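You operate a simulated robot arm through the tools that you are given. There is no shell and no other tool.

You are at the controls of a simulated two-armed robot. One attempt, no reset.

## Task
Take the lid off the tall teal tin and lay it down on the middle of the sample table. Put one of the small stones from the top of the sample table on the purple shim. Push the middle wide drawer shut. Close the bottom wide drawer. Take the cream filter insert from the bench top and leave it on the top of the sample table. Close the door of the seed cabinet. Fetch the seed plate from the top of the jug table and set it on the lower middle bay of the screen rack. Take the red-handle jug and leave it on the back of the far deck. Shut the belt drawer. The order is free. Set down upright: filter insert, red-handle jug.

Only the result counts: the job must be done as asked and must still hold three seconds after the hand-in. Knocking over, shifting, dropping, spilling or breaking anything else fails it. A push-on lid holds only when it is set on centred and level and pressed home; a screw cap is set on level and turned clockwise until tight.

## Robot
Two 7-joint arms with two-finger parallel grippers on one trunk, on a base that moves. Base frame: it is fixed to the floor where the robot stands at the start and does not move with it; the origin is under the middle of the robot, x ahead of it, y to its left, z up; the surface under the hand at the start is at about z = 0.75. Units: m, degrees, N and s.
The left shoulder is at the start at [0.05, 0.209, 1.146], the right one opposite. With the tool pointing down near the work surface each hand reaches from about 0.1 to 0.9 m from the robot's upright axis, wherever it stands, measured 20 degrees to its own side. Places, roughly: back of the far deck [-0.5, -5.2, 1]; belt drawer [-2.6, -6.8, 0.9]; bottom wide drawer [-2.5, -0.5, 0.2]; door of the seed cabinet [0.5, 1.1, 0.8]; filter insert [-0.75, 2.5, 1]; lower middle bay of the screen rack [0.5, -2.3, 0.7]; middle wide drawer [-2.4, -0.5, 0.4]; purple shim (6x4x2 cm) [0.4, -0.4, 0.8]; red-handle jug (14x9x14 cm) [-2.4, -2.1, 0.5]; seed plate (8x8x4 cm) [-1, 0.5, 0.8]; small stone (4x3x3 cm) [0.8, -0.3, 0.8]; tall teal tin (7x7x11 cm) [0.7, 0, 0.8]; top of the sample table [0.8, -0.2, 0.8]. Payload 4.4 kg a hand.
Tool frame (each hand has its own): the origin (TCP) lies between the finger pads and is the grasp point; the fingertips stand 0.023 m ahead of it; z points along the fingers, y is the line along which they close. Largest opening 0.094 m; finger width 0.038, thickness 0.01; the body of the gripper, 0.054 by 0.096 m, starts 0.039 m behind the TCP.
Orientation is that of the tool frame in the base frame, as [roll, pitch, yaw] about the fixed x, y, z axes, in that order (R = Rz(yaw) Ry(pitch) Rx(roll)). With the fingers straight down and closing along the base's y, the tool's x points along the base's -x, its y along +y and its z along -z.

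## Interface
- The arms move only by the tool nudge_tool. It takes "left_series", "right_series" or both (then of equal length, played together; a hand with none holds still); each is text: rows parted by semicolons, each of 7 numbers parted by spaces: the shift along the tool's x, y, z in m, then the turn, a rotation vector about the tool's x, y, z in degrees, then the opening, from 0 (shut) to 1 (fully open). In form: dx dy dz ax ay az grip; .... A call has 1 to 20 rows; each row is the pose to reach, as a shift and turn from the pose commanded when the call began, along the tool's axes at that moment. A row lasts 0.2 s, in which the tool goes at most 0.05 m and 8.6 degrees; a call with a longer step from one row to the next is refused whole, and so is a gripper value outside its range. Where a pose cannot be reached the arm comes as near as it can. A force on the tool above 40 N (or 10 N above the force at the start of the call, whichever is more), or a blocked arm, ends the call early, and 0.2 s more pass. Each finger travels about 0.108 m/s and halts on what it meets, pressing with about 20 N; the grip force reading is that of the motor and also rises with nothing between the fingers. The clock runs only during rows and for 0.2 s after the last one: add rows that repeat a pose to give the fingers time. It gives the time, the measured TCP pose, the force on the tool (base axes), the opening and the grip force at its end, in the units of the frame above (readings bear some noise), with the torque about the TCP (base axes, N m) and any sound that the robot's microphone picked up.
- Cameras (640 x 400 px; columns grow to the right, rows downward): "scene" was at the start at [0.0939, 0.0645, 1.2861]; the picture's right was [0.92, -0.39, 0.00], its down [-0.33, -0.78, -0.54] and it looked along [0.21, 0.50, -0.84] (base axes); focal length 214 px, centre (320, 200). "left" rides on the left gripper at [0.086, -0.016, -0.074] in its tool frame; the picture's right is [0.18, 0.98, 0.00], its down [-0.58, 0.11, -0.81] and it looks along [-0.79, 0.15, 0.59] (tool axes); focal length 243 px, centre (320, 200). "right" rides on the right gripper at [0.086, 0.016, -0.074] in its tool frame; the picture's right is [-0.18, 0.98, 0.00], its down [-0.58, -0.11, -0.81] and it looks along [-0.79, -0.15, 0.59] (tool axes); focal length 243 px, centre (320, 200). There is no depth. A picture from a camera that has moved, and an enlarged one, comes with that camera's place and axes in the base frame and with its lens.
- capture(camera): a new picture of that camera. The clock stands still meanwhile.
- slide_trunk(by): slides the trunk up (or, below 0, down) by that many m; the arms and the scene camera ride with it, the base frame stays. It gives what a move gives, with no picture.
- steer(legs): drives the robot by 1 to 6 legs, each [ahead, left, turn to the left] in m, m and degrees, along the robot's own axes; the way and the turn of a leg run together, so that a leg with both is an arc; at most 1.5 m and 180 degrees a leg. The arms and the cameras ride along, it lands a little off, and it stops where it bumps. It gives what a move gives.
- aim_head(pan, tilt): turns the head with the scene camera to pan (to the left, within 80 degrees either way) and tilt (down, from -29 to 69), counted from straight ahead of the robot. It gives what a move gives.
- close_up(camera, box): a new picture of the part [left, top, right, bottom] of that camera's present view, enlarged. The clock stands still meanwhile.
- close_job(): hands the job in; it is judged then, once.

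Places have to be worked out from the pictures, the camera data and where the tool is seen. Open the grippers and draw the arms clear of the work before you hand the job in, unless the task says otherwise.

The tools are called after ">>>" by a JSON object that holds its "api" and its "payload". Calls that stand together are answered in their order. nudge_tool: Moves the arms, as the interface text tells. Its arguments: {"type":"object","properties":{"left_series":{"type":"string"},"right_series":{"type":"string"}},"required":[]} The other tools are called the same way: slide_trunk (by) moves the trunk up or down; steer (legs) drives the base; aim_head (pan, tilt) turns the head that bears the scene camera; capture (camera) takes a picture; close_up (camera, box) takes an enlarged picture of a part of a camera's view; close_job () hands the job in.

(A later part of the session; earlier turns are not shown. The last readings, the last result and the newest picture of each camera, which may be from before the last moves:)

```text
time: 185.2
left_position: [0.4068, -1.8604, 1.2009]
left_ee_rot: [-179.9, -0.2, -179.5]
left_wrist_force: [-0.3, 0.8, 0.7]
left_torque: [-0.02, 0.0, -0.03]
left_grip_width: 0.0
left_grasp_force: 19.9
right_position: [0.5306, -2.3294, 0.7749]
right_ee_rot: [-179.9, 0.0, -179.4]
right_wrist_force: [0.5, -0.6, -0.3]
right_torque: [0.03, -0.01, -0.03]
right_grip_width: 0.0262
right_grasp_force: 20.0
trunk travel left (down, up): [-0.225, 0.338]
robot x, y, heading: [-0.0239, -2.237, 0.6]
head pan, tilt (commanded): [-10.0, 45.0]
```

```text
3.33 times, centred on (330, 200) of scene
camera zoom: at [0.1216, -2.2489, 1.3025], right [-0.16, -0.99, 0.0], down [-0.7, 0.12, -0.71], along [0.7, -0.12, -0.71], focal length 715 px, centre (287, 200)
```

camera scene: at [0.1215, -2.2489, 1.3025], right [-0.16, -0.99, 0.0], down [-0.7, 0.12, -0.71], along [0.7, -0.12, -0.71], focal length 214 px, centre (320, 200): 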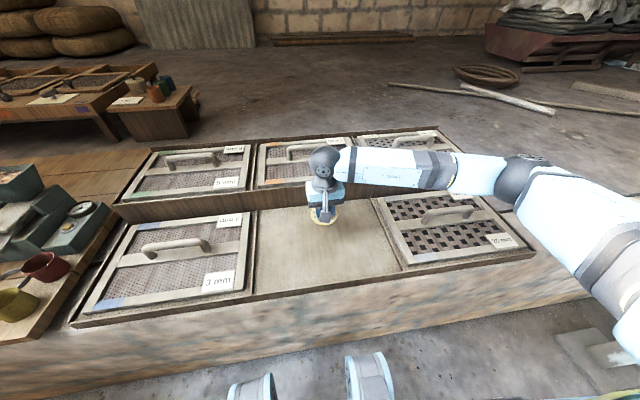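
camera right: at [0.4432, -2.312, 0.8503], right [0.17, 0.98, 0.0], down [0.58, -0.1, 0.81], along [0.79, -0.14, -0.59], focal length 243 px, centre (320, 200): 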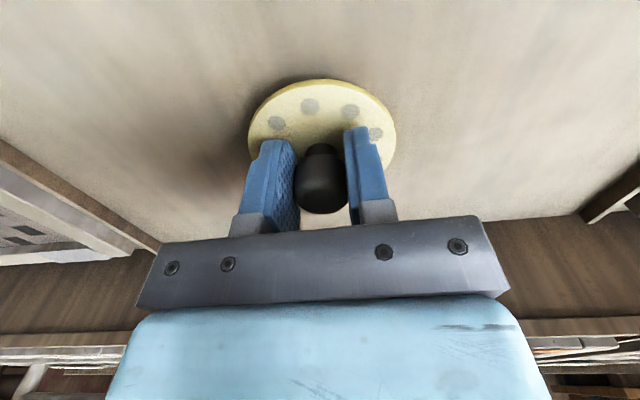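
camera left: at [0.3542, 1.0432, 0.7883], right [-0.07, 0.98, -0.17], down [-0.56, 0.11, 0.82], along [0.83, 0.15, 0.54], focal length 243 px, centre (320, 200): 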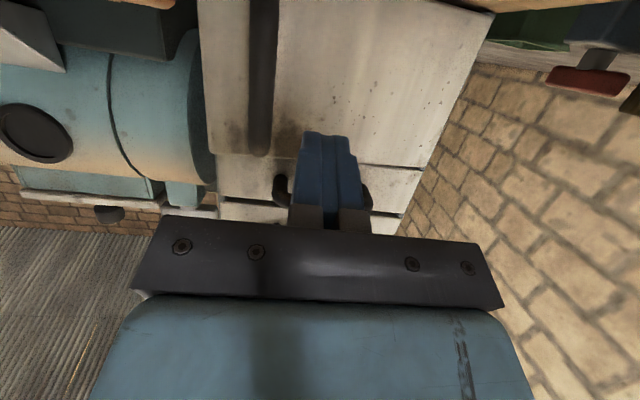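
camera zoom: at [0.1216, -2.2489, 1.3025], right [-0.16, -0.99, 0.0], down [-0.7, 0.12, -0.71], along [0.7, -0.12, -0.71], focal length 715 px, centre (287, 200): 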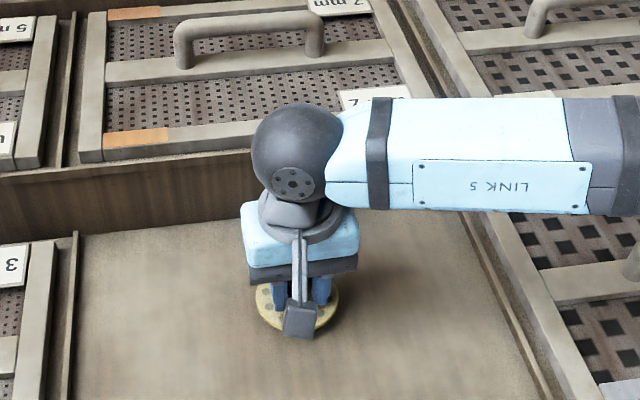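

The plate is still slightly above the board. I'll lower in small steps and watch for contact.

>>> {"api": "nudge_tool", "payload": {"right_series": "0 0 0.004 0 0 0 0; 0 0 0.008 0 0 0 0; 0 0 0.012 0 0 0 0; 0 0 0.015 0 0 0 0; 0 0 0.015 0 0 0 0"}}

```text
time: 186.4
left_position: [0.4061, -1.8631, 1.2008]
left_ee_rot: [180.0, -0.2, -179.5]
left_wrist_force: [0.0, 0.5, -0.2]
left_torque: [-0.03, -0.01, 0.03]
left_grip_width: 0.0
left_grasp_force: 20.2
right_position: [0.5293, -2.3282, 0.7631]
right_ee_rot: [-180.0, 0.0, -179.4]
right_wrist_force: [-0.2, -0.4, -0.2]
right_torque: [0.03, 0.01, -0.02]
right_grip_width: 0.0259
right_grasp_force: 20.2
trunk travel left (down, up): [-0.225, 0.338]
robot x, y, heading: [-0.0253, -2.2358, 0.7]
head pan, tilt (commanded): [-10.0, 45.0]
```

No contact yet, so I'll continue lowering in small steps.

>>> {"api": "nudge_tool", "payload": {"right_series": "0 0 0.003 0 0 0 0; 0 0 0.006 0 0 0 0; 0 0 0.009 0 0 0 0; 0 0 0.011 0 0 0 0; 0 0 0.011 0 0 0 0"}}

>>> {"api": "capture", "payload": {"camera": "right"}}

```text
time: 187.3
left_position: [0.4046, -1.8627, 1.2015]
left_ee_rot: [180.0, -0.1, -179.5]
left_wrist_force: [0.5, 1.0, -0.6]
left_torque: [0.01, 0.02, 0.02]
left_grip_width: 0.0
left_grasp_force: 20.0
right_position: [0.5313, -2.3268, 0.7587]
right_ee_rot: [179.7, 0.5, -179.4]
right_wrist_force: [-7.5, -3.2, 22.0]
right_torque: [-0.33, 0.72, 0.01]
right_grip_width: 0.0265
right_grasp_force: 20.0
trunk travel left (down, up): [-0.225, 0.338]
robot x, y, heading: [-0.0248, -2.2342, 0.5]
head pan, tilt (commanded): [-10.0, 45.0]
stopped in row 4 (right hand): the force on the tool passed its limit at 43 N (the readings are from after the stop); the commanded pose is now the measured one
```

```text
taken
camera right: at [0.4425, -2.3112, 0.8328], right [0.17, 0.98, 0.01], down [0.58, -0.11, 0.81], along [0.8, -0.14, -0.59], focal length 243 px, centre (320, 200)
```

right: 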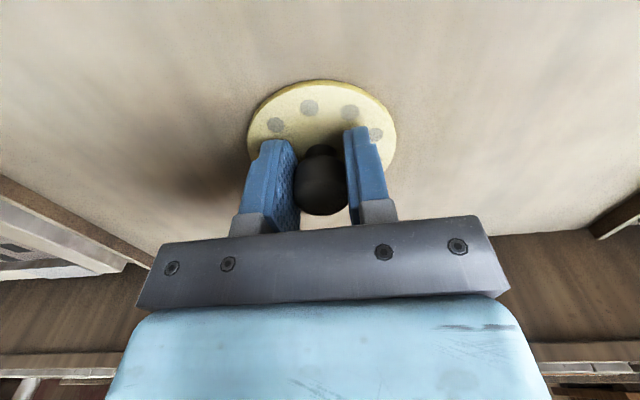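

Contact: the plate is on the board and I'm pressing a little. I'll ease up 2 mm, then open and check.

>>> {"api": "nudge_tool", "payload": {"right_series": "0 0 -0.001 0 0 0 0; 0 0 -0.002 0 0 0 0; 0 0 -0.002 0 0 0 0"}}

```text
time: 188.1
left_position: [0.4047, -1.8616, 1.2011]
left_ee_rot: [180.0, -0.2, -179.5]
left_wrist_force: [-0.3, 0.6, 0.2]
left_torque: [-0.02, 0.05, 0.0]
left_grip_width: 0.0
left_grasp_force: 19.7
right_position: [0.5316, -2.3271, 0.7591]
right_ee_rot: [179.8, 0.4, -179.5]
right_wrist_force: [-2.3, -6.4, 15.8]
right_torque: [-0.16, 0.25, 0.05]
right_grip_width: 0.0265
right_grasp_force: 20.2
trunk travel left (down, up): [-0.225, 0.338]
robot x, y, heading: [-0.026, -2.2372, 0.6]
head pan, tilt (commanded): [-10.0, 45.0]
```

Still pressing with 16 N, so I'll ease up another 2 mm and then open.

>>> {"api": "nudge_tool", "payload": {"right_series": "0 0 -0.001 0 0 0 0; 0 0 -0.0025 0 0 0 0; 0 0 -0.0025 0 0 0 0; 0 0 -0.0025 0 0 0 0.3; 0 0 -0.0025 0 0 0 0.4; 0 0 -0.0025 0 0 0 0.55; 0 0 -0.0025 0 0 0 0.55"}}

>>> {"api": "capture", "payload": {"camera": "right"}}

```text
time: 189.7
left_position: [0.4059, -1.8619, 1.2012]
left_ee_rot: [-179.9, -0.2, -179.5]
left_wrist_force: [-0.5, -0.7, 0.2]
left_torque: [0.01, 0.0, 0.02]
left_grip_width: 0.0001
left_grasp_force: 19.6
right_position: [0.5317, -2.3263, 0.7599]
right_ee_rot: [179.9, 0.4, -179.4]
right_wrist_force: [0.2, 0.6, 0.5]
right_torque: [0.0, 0.02, 0.0]
right_grip_width: 0.0515
right_grasp_force: 0.0
trunk travel left (down, up): [-0.225, 0.338]
robot x, y, heading: [-0.0264, -2.2373, 0.5]
head pan, tilt (commanded): [-10.0, 45.0]
```

```text
taken
camera right: at [0.4431, -2.3114, 0.8344], right [0.17, 0.98, 0.0], down [0.58, -0.11, 0.81], along [0.8, -0.14, -0.59], focal length 243 px, centre (320, 200)
```

right: 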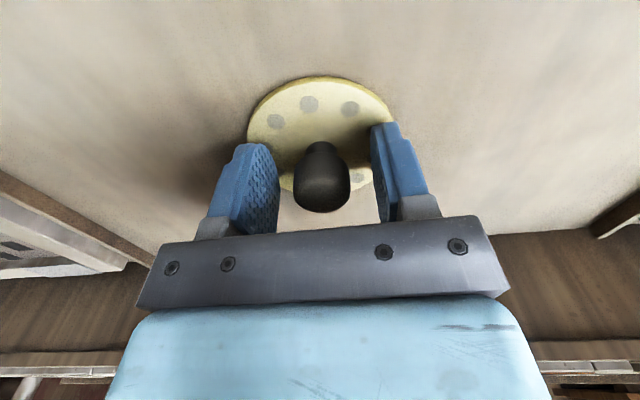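

The plate has been released on the board. I'll lift straight up and view it.

>>> {"api": "nudge_tool", "payload": {"right_series": "0 0 -0.02 0 0 0 0.55; 0 0 -0.06 0 0 0 0.6; 0 0 -0.1 0 0 0 0.8; 0 0 -0.145 0 0 0 1; 0 0 -0.19 0 0 0 1; 0 0 -0.235 0 0 0 1; 0.02 -0.02 -0.275 0 0 0 1; 0.05 -0.04 -0.31 0 0 0 1; 0.08 -0.06 -0.34 0 0 0 1; 0.11 -0.06 -0.37 0 0 0 1; 0.14 -0.06 -0.4 0 0 0 1; 0.17 -0.06 -0.43 0 0 0 1"}}

>>> {"api": "capture", "payload": {"camera": "scene"}}

>>> {"api": "close_up", "payload": {"camera": "scene", "box": [230, 160, 420, 290]}}

```text
refused: row 8 steps farther than a row can; nothing moved
```

```text
taken
camera scene: at [0.1216, -2.2491, 1.3025], right [-0.16, -0.99, 0.0], down [-0.7, 0.12, -0.71], along [0.7, -0.12, -0.71], focal length 214 px, centre (320, 200)
```

scene: 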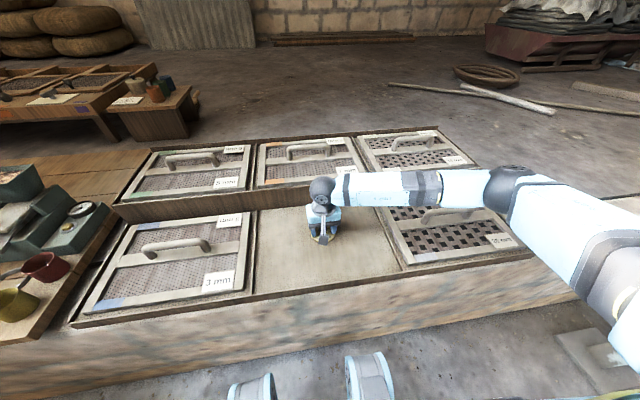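

```text
3.08 times, centred on (325, 225) of scene
camera zoom: at [0.1216, -2.2491, 1.3025], right [-0.16, -0.99, 0.0], down [-0.7, 0.12, -0.71], along [0.7, -0.12, -0.71], focal length 660 px, centre (305, 123)
```

zoom: 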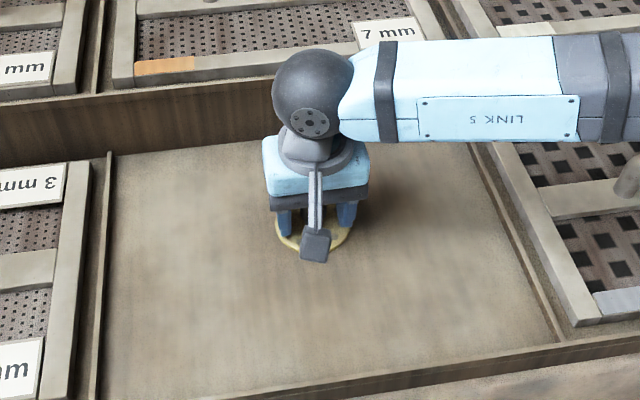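

One step was slightly too long and the call was refused. I'll resend with smaller steps.

>>> {"api": "nudge_tool", "payload": {"right_series": "0 0 -0.02 0 0 0 0.55; 0 0 -0.06 0 0 0 0.6; 0 0 -0.1 0 0 0 0.8; 0 0 -0.145 0 0 0 1; 0 0 -0.19 0 0 0 1; 0 0 -0.235 0 0 0 1; 0.02 -0.01 -0.275 0 0 0 1; 0.05 -0.02 -0.305 0 0 0 1; 0.08 -0.03 -0.335 0 0 0 1; 0.11 -0.04 -0.365 0 0 0 1; 0.14 -0.05 -0.395 0 0 0 1; 0.17 -0.06 -0.425 0 0 0 1"}}

>>> {"api": "capture", "payload": {"camera": "scene"}}

>>> {"api": "close_up", "payload": {"camera": "scene", "box": [230, 160, 420, 290]}}

```text
time: 192.3
left_position: [0.4048, -1.8615, 1.2019]
left_ee_rot: [180.0, -0.2, -179.4]
left_wrist_force: [-0.7, -0.8, 0.2]
left_torque: [-0.04, -0.02, 0.01]
left_grip_width: 0.0001
left_grasp_force: 20.0
right_position: [0.3567, -2.3884, 1.1883]
right_ee_rot: [179.9, 0.4, -179.4]
right_wrist_force: [0.1, -0.2, 0.1]
right_torque: [-0.03, -0.01, -0.05]
right_grip_width: 0.0938
right_grasp_force: 0.0
trunk travel left (down, up): [-0.225, 0.338]
robot x, y, heading: [-0.0251, -2.2369, 0.3]
head pan, tilt (commanded): [-10.0, 45.0]
```

```text
taken
camera scene: at [0.1204, -2.249, 1.3026], right [-0.16, -0.99, 0.0], down [-0.7, 0.12, -0.71], along [0.7, -0.12, -0.71], focal length 214 px, centre (320, 200)
```

scene: 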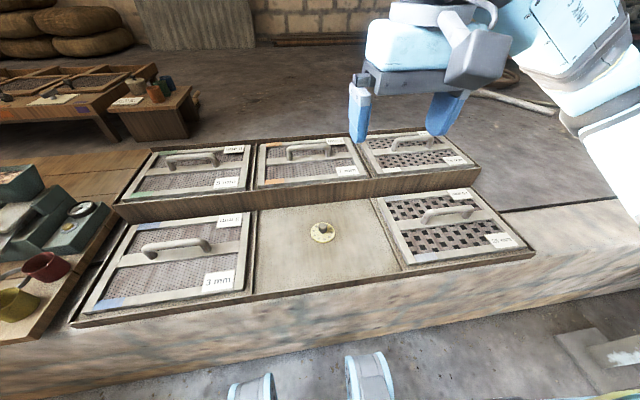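

```text
3.08 times, centred on (325, 225) of scene
camera zoom: at [0.1204, -2.249, 1.3026], right [-0.16, -0.99, 0.0], down [-0.7, 0.12, -0.71], along [0.7, -0.12, -0.71], focal length 660 px, centre (305, 123)
```

zoom: 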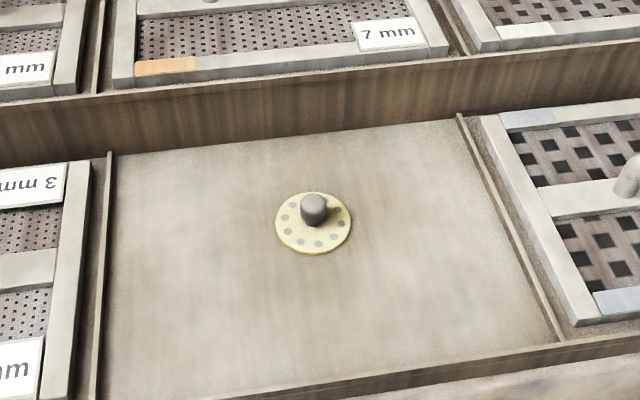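

The seed plate lies in the lower middle bay. Next I need the red-handle jug near [-2.4, -2.1] and the wide drawers, so I'll back off a little and turn around to look.

>>> {"api": "steer", "payload": {"legs": [[-0.12, 0, 0], [0, 0, 120]]}}

>>> {"api": "aim_head", "payload": {"pan": 30, "tilt": 25}}

>>> {"api": "capture", "payload": {"camera": "scene"}}

```text
time: 198.7
left_position: [-0.6926, -2.0802, 1.1999]
left_ee_rot: [180.0, -0.2, -56.6]
left_wrist_force: [-0.4, -0.5, 0.6]
left_torque: [0.02, -0.01, 0.02]
left_grip_width: 0.0
left_grasp_force: 20.2
right_position: [-0.2265, -1.836, 1.1854]
right_ee_rot: [179.9, 0.3, -56.5]
right_wrist_force: [-0.1, 0.3, 0.1]
right_torque: [0.02, 0.0, 0.01]
right_grip_width: 0.0937
right_grasp_force: 0.0
trunk travel left (down, up): [-0.225, 0.338]
robot x, y, heading: [-0.1429, -2.2375, 123.5]
head pan, tilt (commanded): [-10.0, 45.0]
```

```text
time: 199.7
left_position: [-0.6939, -2.0794, 1.2008]
left_ee_rot: [-179.9, -0.3, -56.5]
left_wrist_force: [0.1, 0.2, -0.6]
left_torque: [-0.01, 0.02, 0.04]
left_grip_width: 0.0
left_grasp_force: 19.5
right_position: [-0.2261, -1.8344, 1.1857]
right_ee_rot: [179.8, 0.3, -56.6]
right_wrist_force: [-0.3, -0.1, -0.5]
right_torque: [0.03, -0.01, 0.0]
right_grip_width: 0.0938
right_grasp_force: 0.0
trunk travel left (down, up): [-0.225, 0.338]
robot x, y, heading: [-0.1443, -2.2375, 123.8]
head pan, tilt (commanded): [30.0, 25.0]
```

```text
taken
camera scene: at [-0.2645, -2.1403, 1.3331], right [0.45, 0.89, 0.0], down [0.38, -0.19, -0.91], along [-0.81, 0.41, -0.42], focal length 214 px, centre (320, 200)
```

scene: 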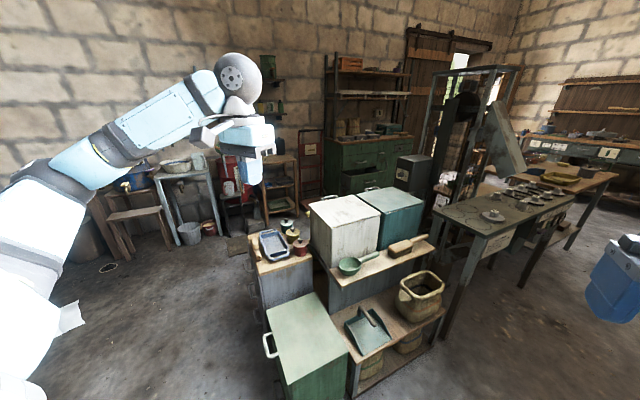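

I see the west side of the room. I'll zoom in on the area around pixel (225, 193) where the jug should be.

>>> {"api": "close_up", "payload": {"camera": "scene", "box": [110, 130, 310, 255]}}

>>> {"api": "close_up", "payload": {"camera": "scene", "box": [280, 40, 480, 200]}}

```text
3.20 times, centred on (210, 192) of scene
camera zoom: at [-0.2645, -2.1403, 1.3331], right [0.45, 0.89, 0.0], down [0.38, -0.19, -0.91], along [-0.81, 0.41, -0.42], focal length 686 px, centre (672, 224)
```

zoom: 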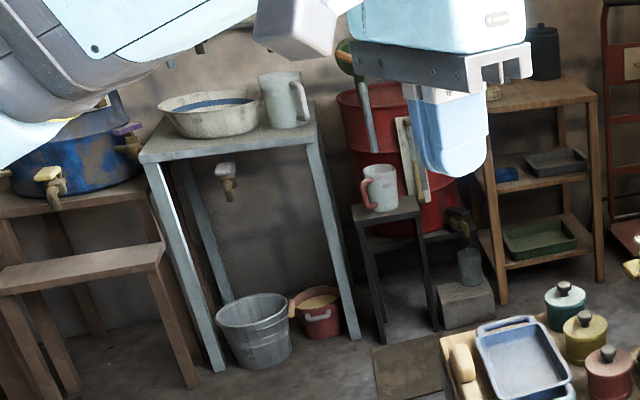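

```text
2.50 times, centred on (380, 120) of scene
camera zoom: at [-0.2645, -2.1403, 1.3331], right [0.45, 0.89, 0.0], down [0.38, -0.19, -0.91], along [-0.81, 0.41, -0.42], focal length 536 px, centre (170, 400)
```

zoom: 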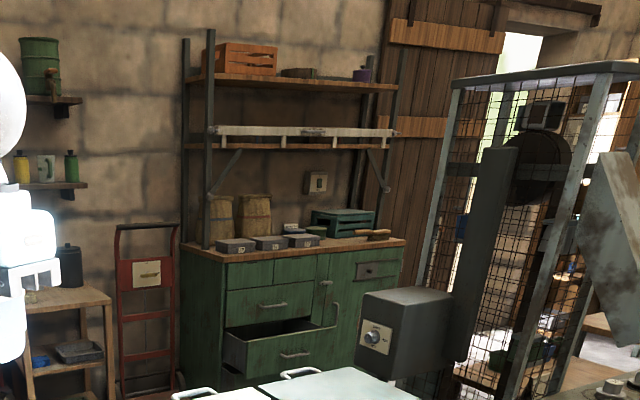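

The red-handle jug stands on a small stool in front of the red barrel. I'll turn west, go around the box island on its south side, and look again.

>>> {"api": "steer", "payload": {"legs": [[0, 0, 56], [0, 0.4, 0], [0.9, 0, 0]]}}

>>> {"api": "aim_head", "payload": {"pan": -15, "tilt": 25}}

>>> {"api": "capture", "payload": {"camera": "scene"}}

```text
time: 210.7
left_position: [-1.4646, -3.0455, 1.1998]
left_ee_rot: [-180.0, -0.3, 1.5]
left_wrist_force: [0.2, -0.3, -0.1]
left_torque: [0.02, 0.0, 0.0]
left_grip_width: 0.0
left_grasp_force: 20.2
right_position: [-1.426, -2.5192, 1.1864]
right_ee_rot: [179.8, 0.3, 1.5]
right_wrist_force: [-0.4, 0.3, -0.3]
right_torque: [0.01, -0.01, 0.03]
right_grip_width: 0.0939
right_grasp_force: 0.1
trunk travel left (down, up): [-0.225, 0.338]
robot x, y, heading: [-1.0406, -2.6625, -178.6]
head pan, tilt (commanded): [30.0, 25.0]
```

```text
time: 211.8
left_position: [-1.464, -3.0455, 1.2006]
left_ee_rot: [-179.9, -0.2, 1.5]
left_wrist_force: [-0.3, -0.5, -0.1]
left_torque: [-0.01, -0.01, -0.02]
left_grip_width: 0.0
left_grasp_force: 19.6
right_position: [-1.4249, -2.52, 1.1855]
right_ee_rot: [179.9, 0.3, 1.5]
right_wrist_force: [-0.2, -0.2, 0.2]
right_torque: [0.02, -0.01, 0.0]
right_grip_width: 0.0943
right_grasp_force: 0.1
trunk travel left (down, up): [-0.225, 0.338]
robot x, y, heading: [-1.0411, -2.6647, -178.3]
head pan, tilt (commanded): [-15.0, 25.0]
```

```text
taken
camera scene: at [-1.1963, -2.644, 1.3331], right [0.23, 0.97, 0.0], down [0.41, -0.1, -0.91], along [-0.88, 0.21, -0.42], focal length 214 px, centre (320, 200)
```

scene: 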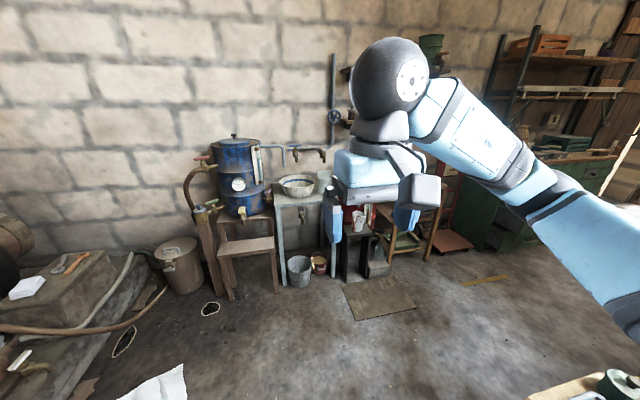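

The right arm blocks the jug in this view. I'll drive on 0.5 m and look with the head panned further right.

>>> {"api": "steer", "payload": {"legs": [[0, 0, -1.7], [0.5, 0, 0]]}}

>>> {"api": "aim_head", "payload": {"pan": 0, "tilt": 35}}

>>> {"api": "capture", "payload": {"camera": "scene"}}

>>> {"api": "capture", "payload": {"camera": "right"}}

```text
time: 215.2
left_position: [-1.9762, -3.029, 1.2014]
left_ee_rot: [180.0, -0.3, -0.4]
left_wrist_force: [0.1, 0.7, 0.3]
left_torque: [0.01, -0.02, -0.04]
left_grip_width: 0.0
left_grasp_force: 20.4
right_position: [-1.9216, -2.5056, 1.1865]
right_ee_rot: [179.8, 0.4, -0.3]
right_wrist_force: [0.3, 1.0, 0.6]
right_torque: [-0.01, 0.02, 0.03]
right_grip_width: 0.0941
right_grasp_force: 0.2
trunk travel left (down, up): [-0.225, 0.338]
robot x, y, heading: [-1.5398, -2.6615, 180.0]
head pan, tilt (commanded): [-15.0, 25.0]
```

```text
time: 215.9
left_position: [-1.9757, -3.0287, 1.1999]
left_ee_rot: [-180.0, -0.2, -0.3]
left_wrist_force: [-0.1, -0.8, 1.0]
left_torque: [-0.02, 0.01, 0.0]
left_grip_width: 0.0
left_grasp_force: 19.4
right_position: [-1.9193, -2.5059, 1.187]
right_ee_rot: [179.8, 0.3, -0.3]
right_wrist_force: [0.3, -0.7, -0.2]
right_torque: [0.03, -0.03, -0.01]
right_grip_width: 0.0941
right_grasp_force: 0.1
trunk travel left (down, up): [-0.225, 0.338]
robot x, y, heading: [-1.5397, -2.6649, 179.7]
head pan, tilt (commanded): [0.0, 35.0]
```

```text
taken
camera scene: at [-1.6946, -2.6607, 1.3174], right [0.01, 1.0, 0.0], down [0.57, 0.0, -0.82], along [-0.82, 0.0, -0.57], focal length 214 px, centre (320, 200)
```

scene: 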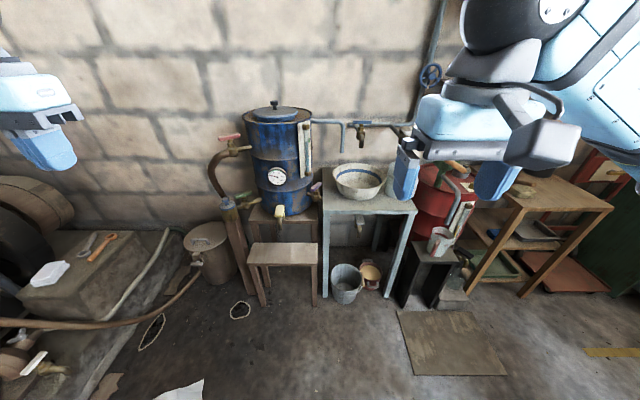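

```text
taken
camera right: at [-1.8343, -2.5209, 1.2606], right [-0.19, -0.98, 0.0], down [-0.58, 0.11, 0.81], along [-0.8, 0.15, -0.59], focal length 243 px, centre (320, 200)
```

right: 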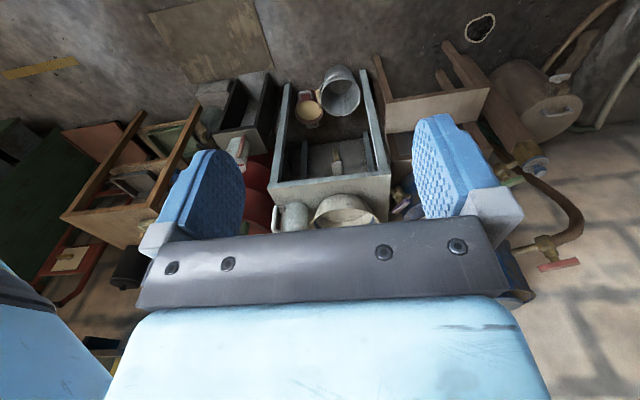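

The jug is near pixel (440, 240) on the small dark stool. I'll zoom in.

>>> {"api": "close_up", "payload": {"camera": "scene", "box": [380, 190, 500, 310]}}

```text
3.33 times, centred on (440, 250) of scene
camera zoom: at [-1.6946, -2.6607, 1.3174], right [0.01, 1.0, 0.0], down [0.57, 0.0, -0.82], along [-0.82, 0.0, -0.57], focal length 715 px, centre (-80, 33)
```

zoom: 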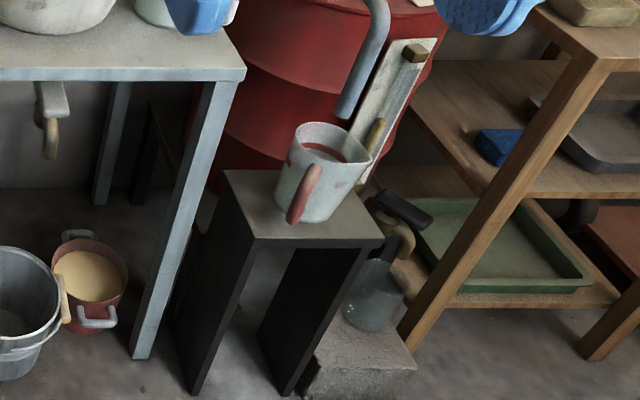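

I'll zoom the wrist camera on the jug to triangulate its position and height.

>>> {"api": "close_up", "payload": {"camera": "right", "box": [180, 60, 300, 200]}}

```text
2.86 times, centred on (240, 130) of right
camera zoom: at [-1.8343, -2.5209, 1.2606], right [-0.19, -0.98, 0.0], down [-0.58, 0.11, 0.81], along [-0.8, 0.15, -0.59], focal length 693 px, centre (549, 400)
```

zoom: 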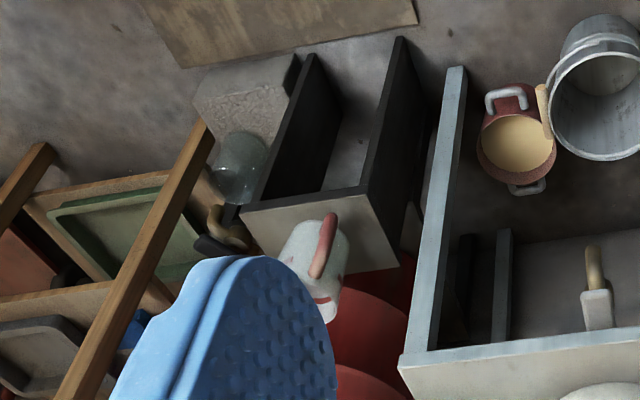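

The stool top is at about z 0.47 with the jug near [-2.42, -2.07]. I'll check what lies to the right of the robot before moving closer.

>>> {"api": "aim_head", "payload": {"pan": -80, "tilt": 45}}

>>> {"api": "capture", "payload": {"camera": "scene"}}

```text
time: 217.4
left_position: [-1.975, -3.0301, 1.2009]
left_ee_rot: [179.9, -0.2, -0.4]
left_wrist_force: [0.3, 0.8, -0.2]
left_torque: [-0.02, -0.01, -0.03]
left_grip_width: 0.0
left_grasp_force: 19.5
right_position: [-1.9197, -2.5058, 1.1866]
right_ee_rot: [179.8, 0.4, -0.3]
right_wrist_force: [0.2, -0.4, 0.2]
right_torque: [0.04, 0.01, -0.01]
right_grip_width: 0.0942
right_grasp_force: 0.0
trunk travel left (down, up): [-0.225, 0.338]
robot x, y, heading: [-1.5381, -2.6641, 179.7]
head pan, tilt (commanded): [-80.0, 45.0]
```

```text
taken
camera scene: at [-1.6205, -2.5811, 1.3025], right [0.99, 0.17, 0.0], down [0.12, -0.7, -0.71], along [-0.12, 0.7, -0.71], focal length 214 px, centre (320, 200)
```

scene: 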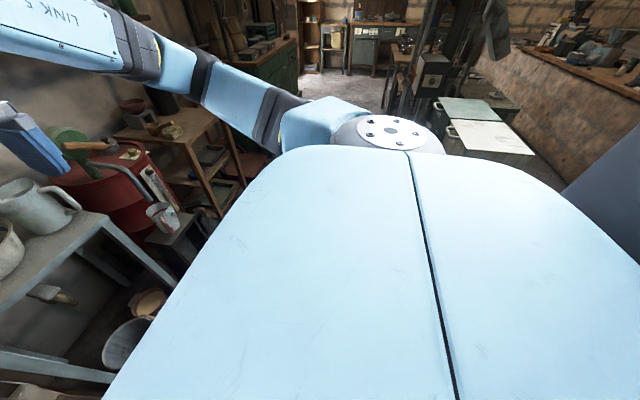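

The way to the jug seems clear on a diagonal. I'll drive to about (-1.85, -2.4), turned so the jug is slightly to the right of straight ahead.

>>> {"api": "steer", "payload": {"legs": [[0.3, 0, 0], [0, -0.26, 0], [0, 0, -15]]}}

>>> {"api": "aim_head", "payload": {"pan": -10, "tilt": 45}}

>>> {"api": "capture", "payload": {"camera": "scene"}}

>>> {"api": "capture", "payload": {"camera": "right"}}

```text
time: 222.9
left_position: [-2.3515, -2.636, 1.2007]
left_ee_rot: [179.9, -0.2, -15.4]
left_wrist_force: [0.0, -0.4, 0.0]
left_torque: [0.01, 0.01, 0.01]
left_grip_width: 0.0002
left_grasp_force: 19.8
right_position: [-2.1614, -2.1433, 1.1855]
right_ee_rot: [179.8, 0.3, -15.4]
right_wrist_force: [-0.2, -0.6, 0.2]
right_torque: [0.03, -0.01, 0.03]
right_grip_width: 0.0939
right_grasp_force: 0.1
trunk travel left (down, up): [-0.225, 0.338]
robot x, y, heading: [-1.8338, -2.3946, 164.6]
head pan, tilt (commanded): [-80.0, 45.0]
```

```text
time: 224.3
left_position: [-2.3514, -2.6362, 1.2007]
left_ee_rot: [-180.0, -0.2, -15.4]
left_wrist_force: [-0.1, -0.1, 0.0]
left_torque: [0.02, 0.03, 0.0]
left_grip_width: 0.0002
left_grasp_force: 19.8
right_position: [-2.1601, -2.1448, 1.1856]
right_ee_rot: [179.8, 0.4, -15.4]
right_wrist_force: [-0.2, -0.5, 0.4]
right_torque: [0.01, 0.01, 0.01]
right_grip_width: 0.094
right_grasp_force: 0.1
trunk travel left (down, up): [-0.225, 0.338]
robot x, y, heading: [-1.8349, -2.3955, 164.4]
head pan, tilt (commanded): [-10.0, 45.0]
```

```text
taken
camera scene: at [-1.9726, -2.3409, 1.3025], right [0.43, 0.9, 0.0], down [0.64, -0.3, -0.71], along [-0.64, 0.3, -0.71], focal length 214 px, centre (320, 200)
```

scene: 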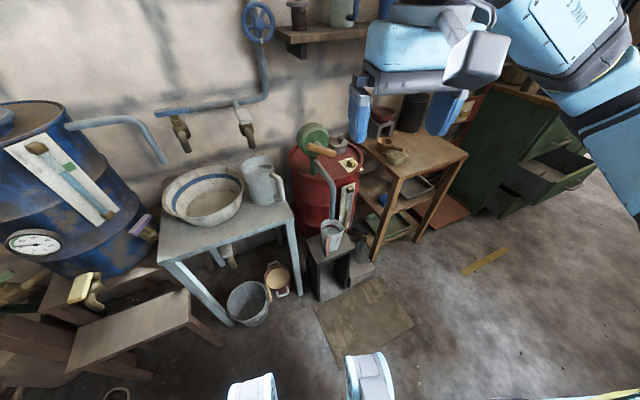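

```text
taken
camera right: at [-2.0828, -2.1813, 1.2605], right [-0.44, -0.9, 0.0], down [-0.53, 0.26, 0.81], along [-0.73, 0.35, -0.59], focal length 243 px, centre (320, 200)
```

right: 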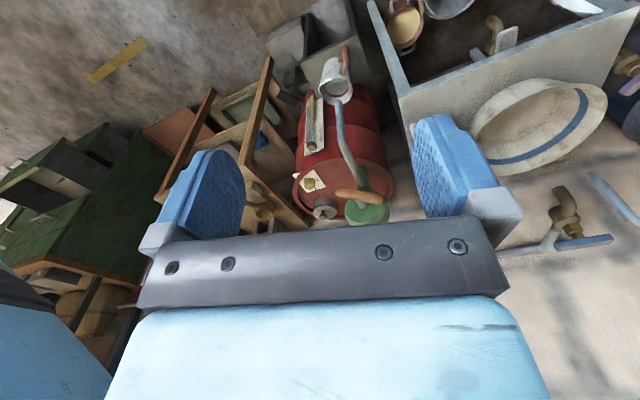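

>>> {"api": "close_up", "payload": {"camera": "scene", "box": [280, 150, 400, 310]}}

>>> {"api": "close_up", "payload": {"camera": "right", "box": [270, 20, 410, 130]}}

```text
2.50 times, centred on (340, 230) of scene
camera zoom: at [-1.9726, -2.3409, 1.3025], right [0.43, 0.9, 0.0], down [0.64, -0.3, -0.71], along [-0.64, 0.3, -0.71], focal length 536 px, centre (270, 125)
```

zoom: 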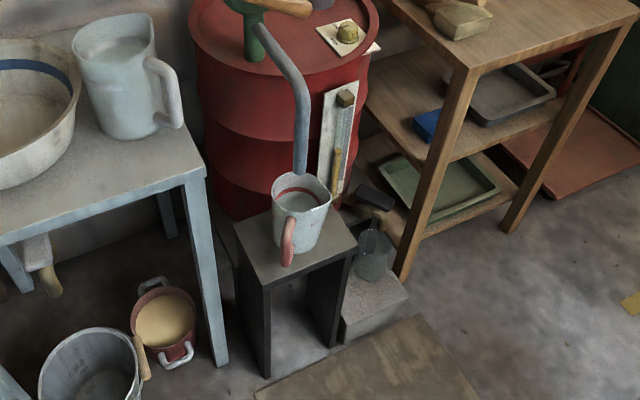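

```text
3.64 times, centred on (340, 75) of right
camera zoom: at [-2.0828, -2.1813, 1.2605], right [-0.44, -0.9, 0.0], down [-0.53, 0.26, 0.81], along [-0.73, 0.35, -0.59], focal length 882 px, centre (247, 654)
```

zoom: 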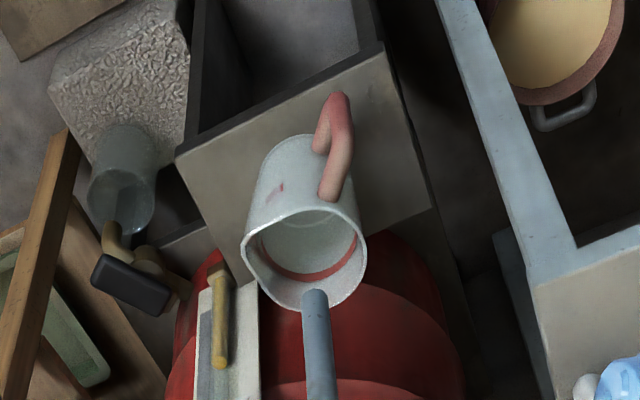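

The jug is empty and its handle points at about azimuth -42°, towards the robot, with a spout pipe ending just above its far rim. I'll draw the left hand back for safety, then lower the trunk to reach the low stool.

>>> {"api": "nudge_tool", "payload": {"left_series": "0.04 0 0 0 0 0 0; 0.08 0 0 0 0 0 0; 0.12 0 0 0 0 0 0; 0.16 0 0 0 0 0 0; 0.2 0 0 0 0 0 0; 0.2 0 0 0 0 0 0", "right_series": "0.02 0 0 0 0 0 1; 0.04 0 0 0 0 0 1; 0.06 0 0 0 0 0 1; 0.08 0 0 0 0 0 1; 0.1 0 0 0 0 0 1; 0.1 0 0 0 0 0 1"}}

>>> {"api": "slide_trunk", "payload": {"by": -0.2}}

>>> {"api": "capture", "payload": {"camera": "scene"}}

>>> {"api": "capture", "payload": {"camera": "right"}}

```text
time: 225.7
left_position: [-2.1579, -2.6886, 1.2008]
left_ee_rot: [-179.8, -0.3, -15.4]
left_wrist_force: [0.1, 0.6, -0.8]
left_torque: [-0.02, -0.01, 0.0]
left_grip_width: 0.0
left_grasp_force: 20.7
right_position: [-2.065, -2.169, 1.1833]
right_ee_rot: [179.8, 0.2, -15.4]
right_wrist_force: [0.1, 0.0, 0.6]
right_torque: [0.01, -0.01, 0.0]
right_grip_width: 0.0939
right_grasp_force: 0.1
trunk travel left (down, up): [-0.225, 0.338]
robot x, y, heading: [-1.8335, -2.3932, 164.8]
head pan, tilt (commanded): [-10.0, 45.0]
```

```text
time: 227.9
left_position: [-2.1581, -2.6883, 1.0006]
left_ee_rot: [179.9, -0.2, -15.4]
left_wrist_force: [-0.7, -0.1, 0.2]
left_torque: [0.03, -0.01, -0.01]
left_grip_width: 0.0001
left_grasp_force: 19.7
right_position: [-2.063, -2.1689, 0.984]
right_ee_rot: [179.7, 0.4, -15.4]
right_wrist_force: [0.6, -0.6, 0.2]
right_torque: [0.01, -0.02, -0.02]
right_grip_width: 0.0938
right_grasp_force: 0.0
trunk travel left (down, up): [-0.025, 0.538]
robot x, y, heading: [-1.8344, -2.3992, 164.8]
head pan, tilt (commanded): [-10.0, 45.0]
```

```text
taken
camera scene: at [-1.9726, -2.341, 1.1026], right [0.43, 0.9, 0.0], down [0.64, -0.3, -0.71], along [-0.64, 0.3, -0.71], focal length 214 px, centre (320, 200)
```

scene: 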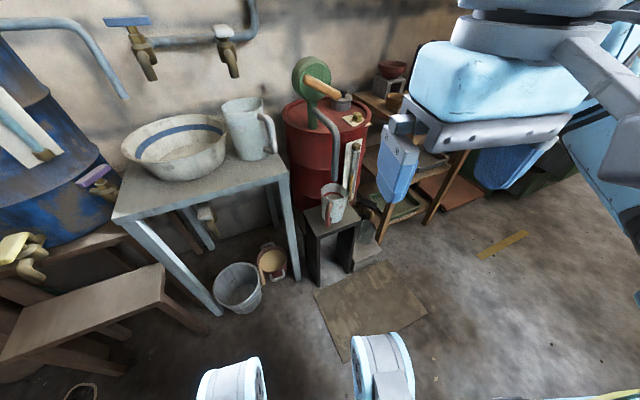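

```text
taken
camera right: at [-1.986, -2.2074, 1.0582], right [-0.44, -0.9, 0.0], down [-0.53, 0.26, 0.81], along [-0.73, 0.35, -0.59], focal length 243 px, centre (320, 200)
```

right: 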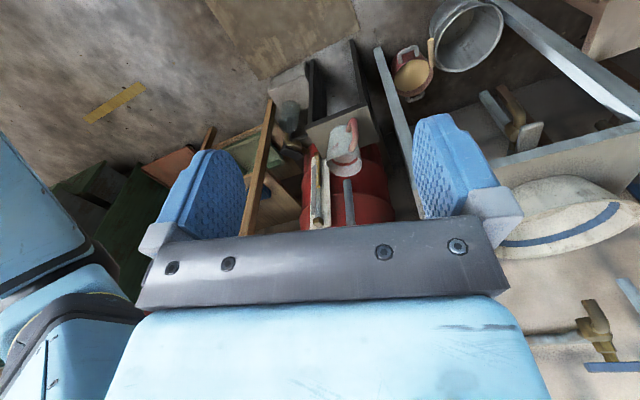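

>>> {"api": "close_up", "payload": {"camera": "scene", "box": [280, 130, 400, 250]}}

>>> {"api": "close_up", "payload": {"camera": "right", "box": [280, 80, 420, 230]}}

```text
3.33 times, centred on (340, 190) of scene
camera zoom: at [-1.9726, -2.341, 1.1026], right [0.43, 0.9, 0.0], down [0.64, -0.3, -0.71], along [-0.64, 0.3, -0.71], focal length 715 px, centre (253, 233)
```

zoom: 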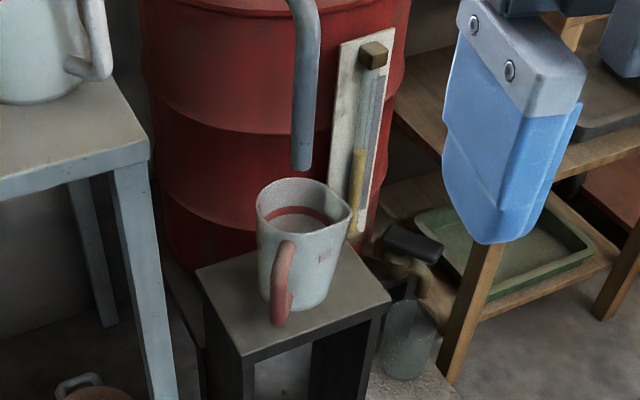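

```text
2.67 times, centred on (350, 155) of right
camera zoom: at [-1.986, -2.2074, 1.0582], right [-0.44, -0.9, 0.0], down [-0.53, 0.26, 0.81], along [-0.73, 0.35, -0.59], focal length 647 px, centre (240, 320)
```

zoom: 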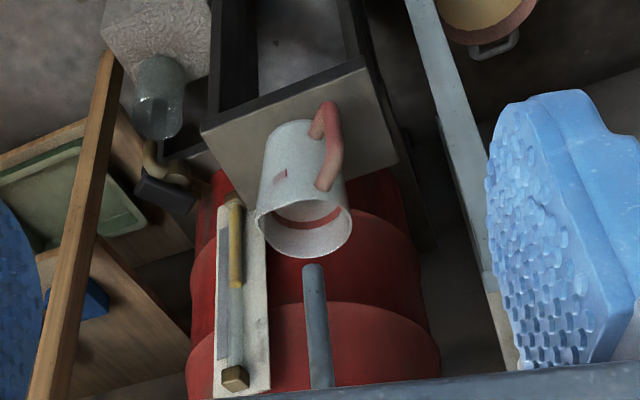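

The jug rim centre is at about [-2.461, -2.051, 0.57], and the handle's outer bar is near [-2.405, -2.108, 0.515], facing azimuth -45°. The pipe end is 6 cm above the rim. I'll bring the right hand to a pre-grasp pose pitched 45° along azimuth 135°.

>>> {"api": "nudge_tool", "payload": {"right_series": "-0.0246 0.0067 0.0349 1.45 -5.5 3.5 1; -0.0493 0.0134 0.0698 2.9 -10.99 7 1; -0.0739 0.0201 0.1047 4.35 -16.49 10.5 1; -0.0985 0.0268 0.1396 5.8 -21.99 14 1; -0.1232 0.0335 0.1745 7.25 -27.48 17.5 0.9; -0.1478 0.0402 0.2095 8.7 -32.98 21 0.8; -0.1725 0.0469 0.2444 10.15 -38.47 24.5 0.7; -0.1971 0.0536 0.2793 11.6 -43.97 28 0.7; -0.2217 0.0603 0.3142 11.6 -43.97 28 0.7; -0.2464 0.067 0.3491 11.6 -43.97 28 0.7; -0.271 0.0737 0.384 11.6 -43.97 28 0.7; -0.271 0.0737 0.384 11.6 -43.97 28 0.7"}}

>>> {"api": "capture", "payload": {"camera": "right"}}

>>> {"api": "close_up", "payload": {"camera": "scene", "box": [280, 130, 420, 270]}}

```text
time: 230.5
left_position: [-2.1574, -2.6887, 1.0004]
left_ee_rot: [-180.0, -0.2, -15.5]
left_wrist_force: [0.2, 0.5, -0.1]
left_torque: [0.0, -0.02, -0.02]
left_grip_width: 0.0
left_grasp_force: 20.2
right_position: [-2.3498, -2.1695, 0.6011]
right_ee_rot: [179.6, 45.3, -45.2]
right_wrist_force: [-0.3, -0.2, -0.4]
right_torque: [-0.01, -0.01, 0.0]
right_grip_width: 0.0659
right_grasp_force: 0.0
trunk travel left (down, up): [-0.025, 0.538]
robot x, y, heading: [-1.8333, -2.3971, 164.5]
head pan, tilt (commanded): [-10.0, 45.0]
```

```text
taken
camera right: at [-2.2815, -2.2617, 0.5925], right [-0.79, -0.6, 0.14], down [0.2, -0.03, 0.98], along [-0.59, 0.8, 0.14], focal length 243 px, centre (320, 200)
```

right: 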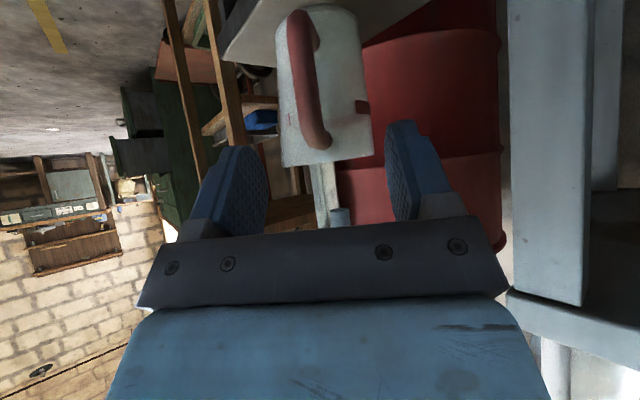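

```text
2.86 times, centred on (350, 200) of scene
camera zoom: at [-1.9726, -2.3409, 1.1025], right [0.43, 0.9, 0.0], down [0.64, -0.3, -0.71], along [-0.64, 0.3, -0.71], focal length 613 px, centre (234, 200)
```

zoom: 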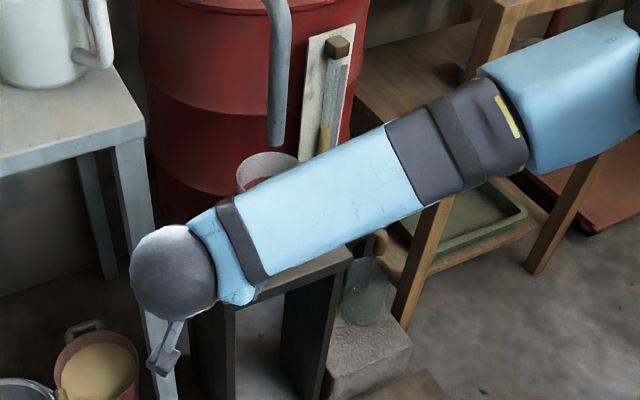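

The handle is clearly visible and about 13 mm off to one side of the tool axis. I'll shift sideways and advance along the tool axis so the handle bar sits between the pads.

>>> {"api": "nudge_tool", "payload": {"right_series": "-0.001 -0.006 0.02 0 0 0 0.7; -0.002 -0.013 0.045 0 0 0 0.7; -0.0026 -0.013 0.075 0 0 0 0.7; -0.0026 -0.013 0.075 0 0 0 0.7"}}

>>> {"api": "capture", "payload": {"camera": "right"}}

```text
time: 231.5
left_position: [-2.1571, -2.6896, 0.9999]
left_ee_rot: [180.0, -0.3, -15.4]
left_wrist_force: [0.4, -0.5, -0.5]
left_torque: [0.02, 0.04, 0.02]
left_grip_width: 0.0002
left_grasp_force: 20.3
right_position: [-2.3783, -2.1233, 0.5493]
right_ee_rot: [179.5, 45.2, -45.1]
right_wrist_force: [0.1, -0.4, 1.1]
right_torque: [0.0, -0.01, -0.02]
right_grip_width: 0.0658
right_grasp_force: 0.1
trunk travel left (down, up): [-0.025, 0.538]
robot x, y, heading: [-1.8319, -2.3934, 164.6]
head pan, tilt (commanded): [-10.0, 45.0]
```

```text
taken
camera right: at [-2.31, -2.2145, 0.5421], right [-0.79, -0.6, 0.14], down [0.2, -0.03, 0.98], along [-0.59, 0.8, 0.14], focal length 243 px, centre (320, 200)
```

right: 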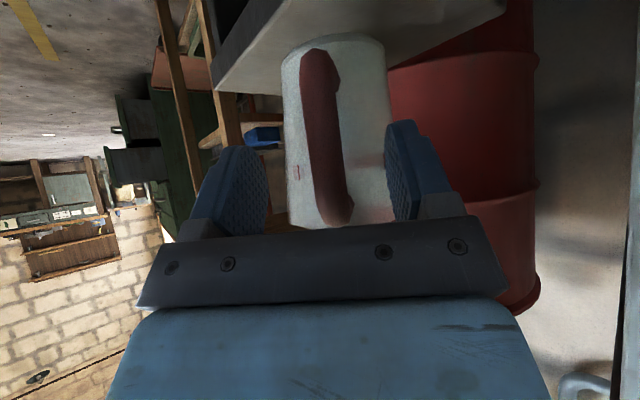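

The handle is now centred. I'll advance 36 mm more so the bar sits at the grasp point.

>>> {"api": "nudge_tool", "payload": {"right_series": "0 0.001 0.012 0 0 0 0.7; 0 0.001 0.024 0 0 0 0.7; 0 0.001 0.036 0 0 0 0.7; 0 0.001 0.036 0 0 0 0.7"}}

>>> {"api": "capture", "payload": {"camera": "right"}}

```text
time: 232.5
left_position: [-2.1575, -2.6886, 1.0009]
left_ee_rot: [179.9, -0.1, -15.4]
left_wrist_force: [0.0, -0.5, -0.4]
left_torque: [-0.01, -0.01, 0.0]
left_grip_width: 0.0
left_grasp_force: 20.1
right_position: [-2.3972, -2.1051, 0.5249]
right_ee_rot: [179.7, 45.2, -45.2]
right_wrist_force: [1.5, -0.7, 4.1]
right_torque: [-0.01, 0.04, 0.03]
right_grip_width: 0.0657
right_grasp_force: 0.0
trunk travel left (down, up): [-0.025, 0.538]
robot x, y, heading: [-1.8347, -2.3956, 164.6]
head pan, tilt (commanded): [-10.0, 45.0]
```

```text
taken
camera right: at [-2.3293, -2.1969, 0.5164], right [-0.79, -0.6, 0.14], down [0.2, -0.03, 0.98], along [-0.59, 0.8, 0.14], focal length 243 px, centre (320, 200)
```

right: 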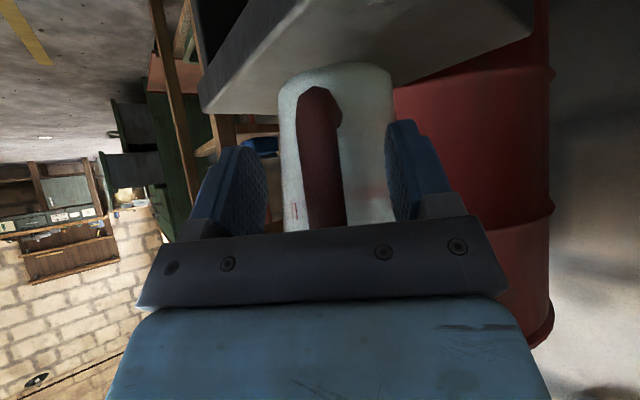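

A light 4 N force suggests the handle is touching the palm. I'll back off 3 mm and close the fingers.

>>> {"api": "nudge_tool", "payload": {"right_series": "0 0 -0.003 0 0 0 0.7; 0 0 -0.003 0 0 0 0.5; 0 0 -0.003 0 0 0 0; 0 0 -0.003 0 0 0 0; 0 0 -0.003 0 0 0 0; 0 0 -0.003 0 0 0 0"}}

>>> {"api": "capture", "payload": {"camera": "right"}}

```text
time: 233.9
left_position: [-2.1582, -2.6891, 1.0017]
left_ee_rot: [180.0, -0.1, -15.4]
left_wrist_force: [0.1, 0.0, -0.2]
left_torque: [-0.02, 0.01, -0.01]
left_grip_width: 0.0
left_grasp_force: 20.0
right_position: [-2.3958, -2.1078, 0.5268]
right_ee_rot: [179.6, 45.1, -45.2]
right_wrist_force: [-0.3, 0.0, 0.3]
right_torque: [-0.02, -0.01, 0.0]
right_grip_width: 0.0175
right_grasp_force: 20.2
trunk travel left (down, up): [-0.025, 0.538]
robot x, y, heading: [-1.8327, -2.3958, 164.6]
head pan, tilt (commanded): [-10.0, 45.0]
```

```text
taken
camera right: at [-2.328, -2.1978, 0.5183], right [-0.79, -0.6, 0.14], down [0.2, -0.03, 0.98], along [-0.59, 0.8, 0.14], focal length 243 px, centre (320, 200)
```

right: 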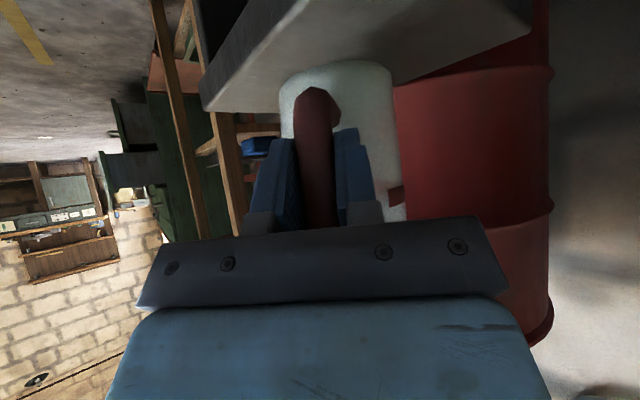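

The handle is gripped at 17.5 mm. I'll lift 15 mm straight up and check the load and tilt.

>>> {"api": "nudge_tool", "payload": {"right_series": "-0.0036 0 -0.0035 0 0 0 0; -0.0071 0 -0.007 0 0 0 0; -0.0107 0 -0.0106 0 0 0 0; -0.0107 0 -0.0106 0 0 0 0; -0.0107 0 -0.0106 0 0 0 0"}}

>>> {"api": "capture", "payload": {"camera": "right"}}

>>> {"api": "close_up", "payload": {"camera": "scene", "box": [280, 130, 420, 270]}}

```text
time: 235.1
left_position: [-2.1569, -2.6895, 1.0008]
left_ee_rot: [-180.0, -0.2, -15.4]
left_wrist_force: [0.4, 0.4, -0.3]
left_torque: [0.01, 0.0, 0.0]
left_grip_width: 0.0001
left_grasp_force: 20.3
right_position: [-2.3952, -2.1067, 0.5423]
right_ee_rot: [179.6, 45.3, -45.2]
right_wrist_force: [-0.1, -0.2, -1.2]
right_torque: [-0.02, -0.09, -0.01]
right_grip_width: 0.0176
right_grasp_force: 20.0
trunk travel left (down, up): [-0.025, 0.538]
robot x, y, heading: [-1.8376, -2.39, 164.5]
head pan, tilt (commanded): [-10.0, 45.0]
```

```text
taken
camera right: at [-2.3274, -2.1982, 0.534], right [-0.79, -0.6, 0.14], down [0.2, -0.03, 0.98], along [-0.59, 0.8, 0.14], focal length 243 px, centre (320, 200)
```

right: 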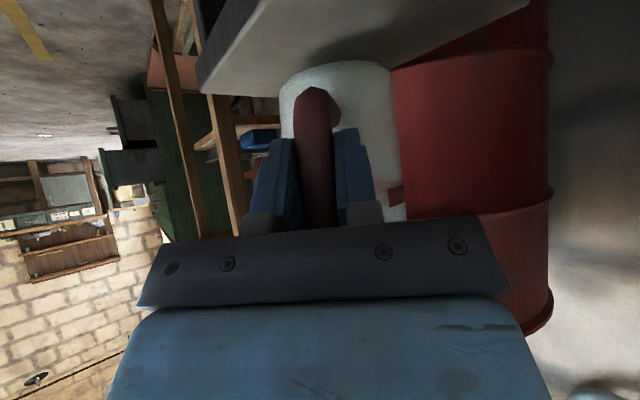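

```text
2.86 times, centred on (350, 200) of scene
camera zoom: at [-1.9727, -2.3409, 1.1025], right [0.43, 0.9, 0.0], down [0.64, -0.3, -0.71], along [-0.64, 0.3, -0.71], focal length 613 px, centre (234, 200)
```

zoom: 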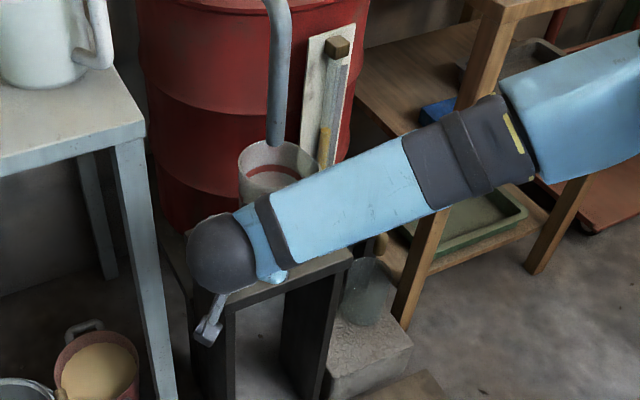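

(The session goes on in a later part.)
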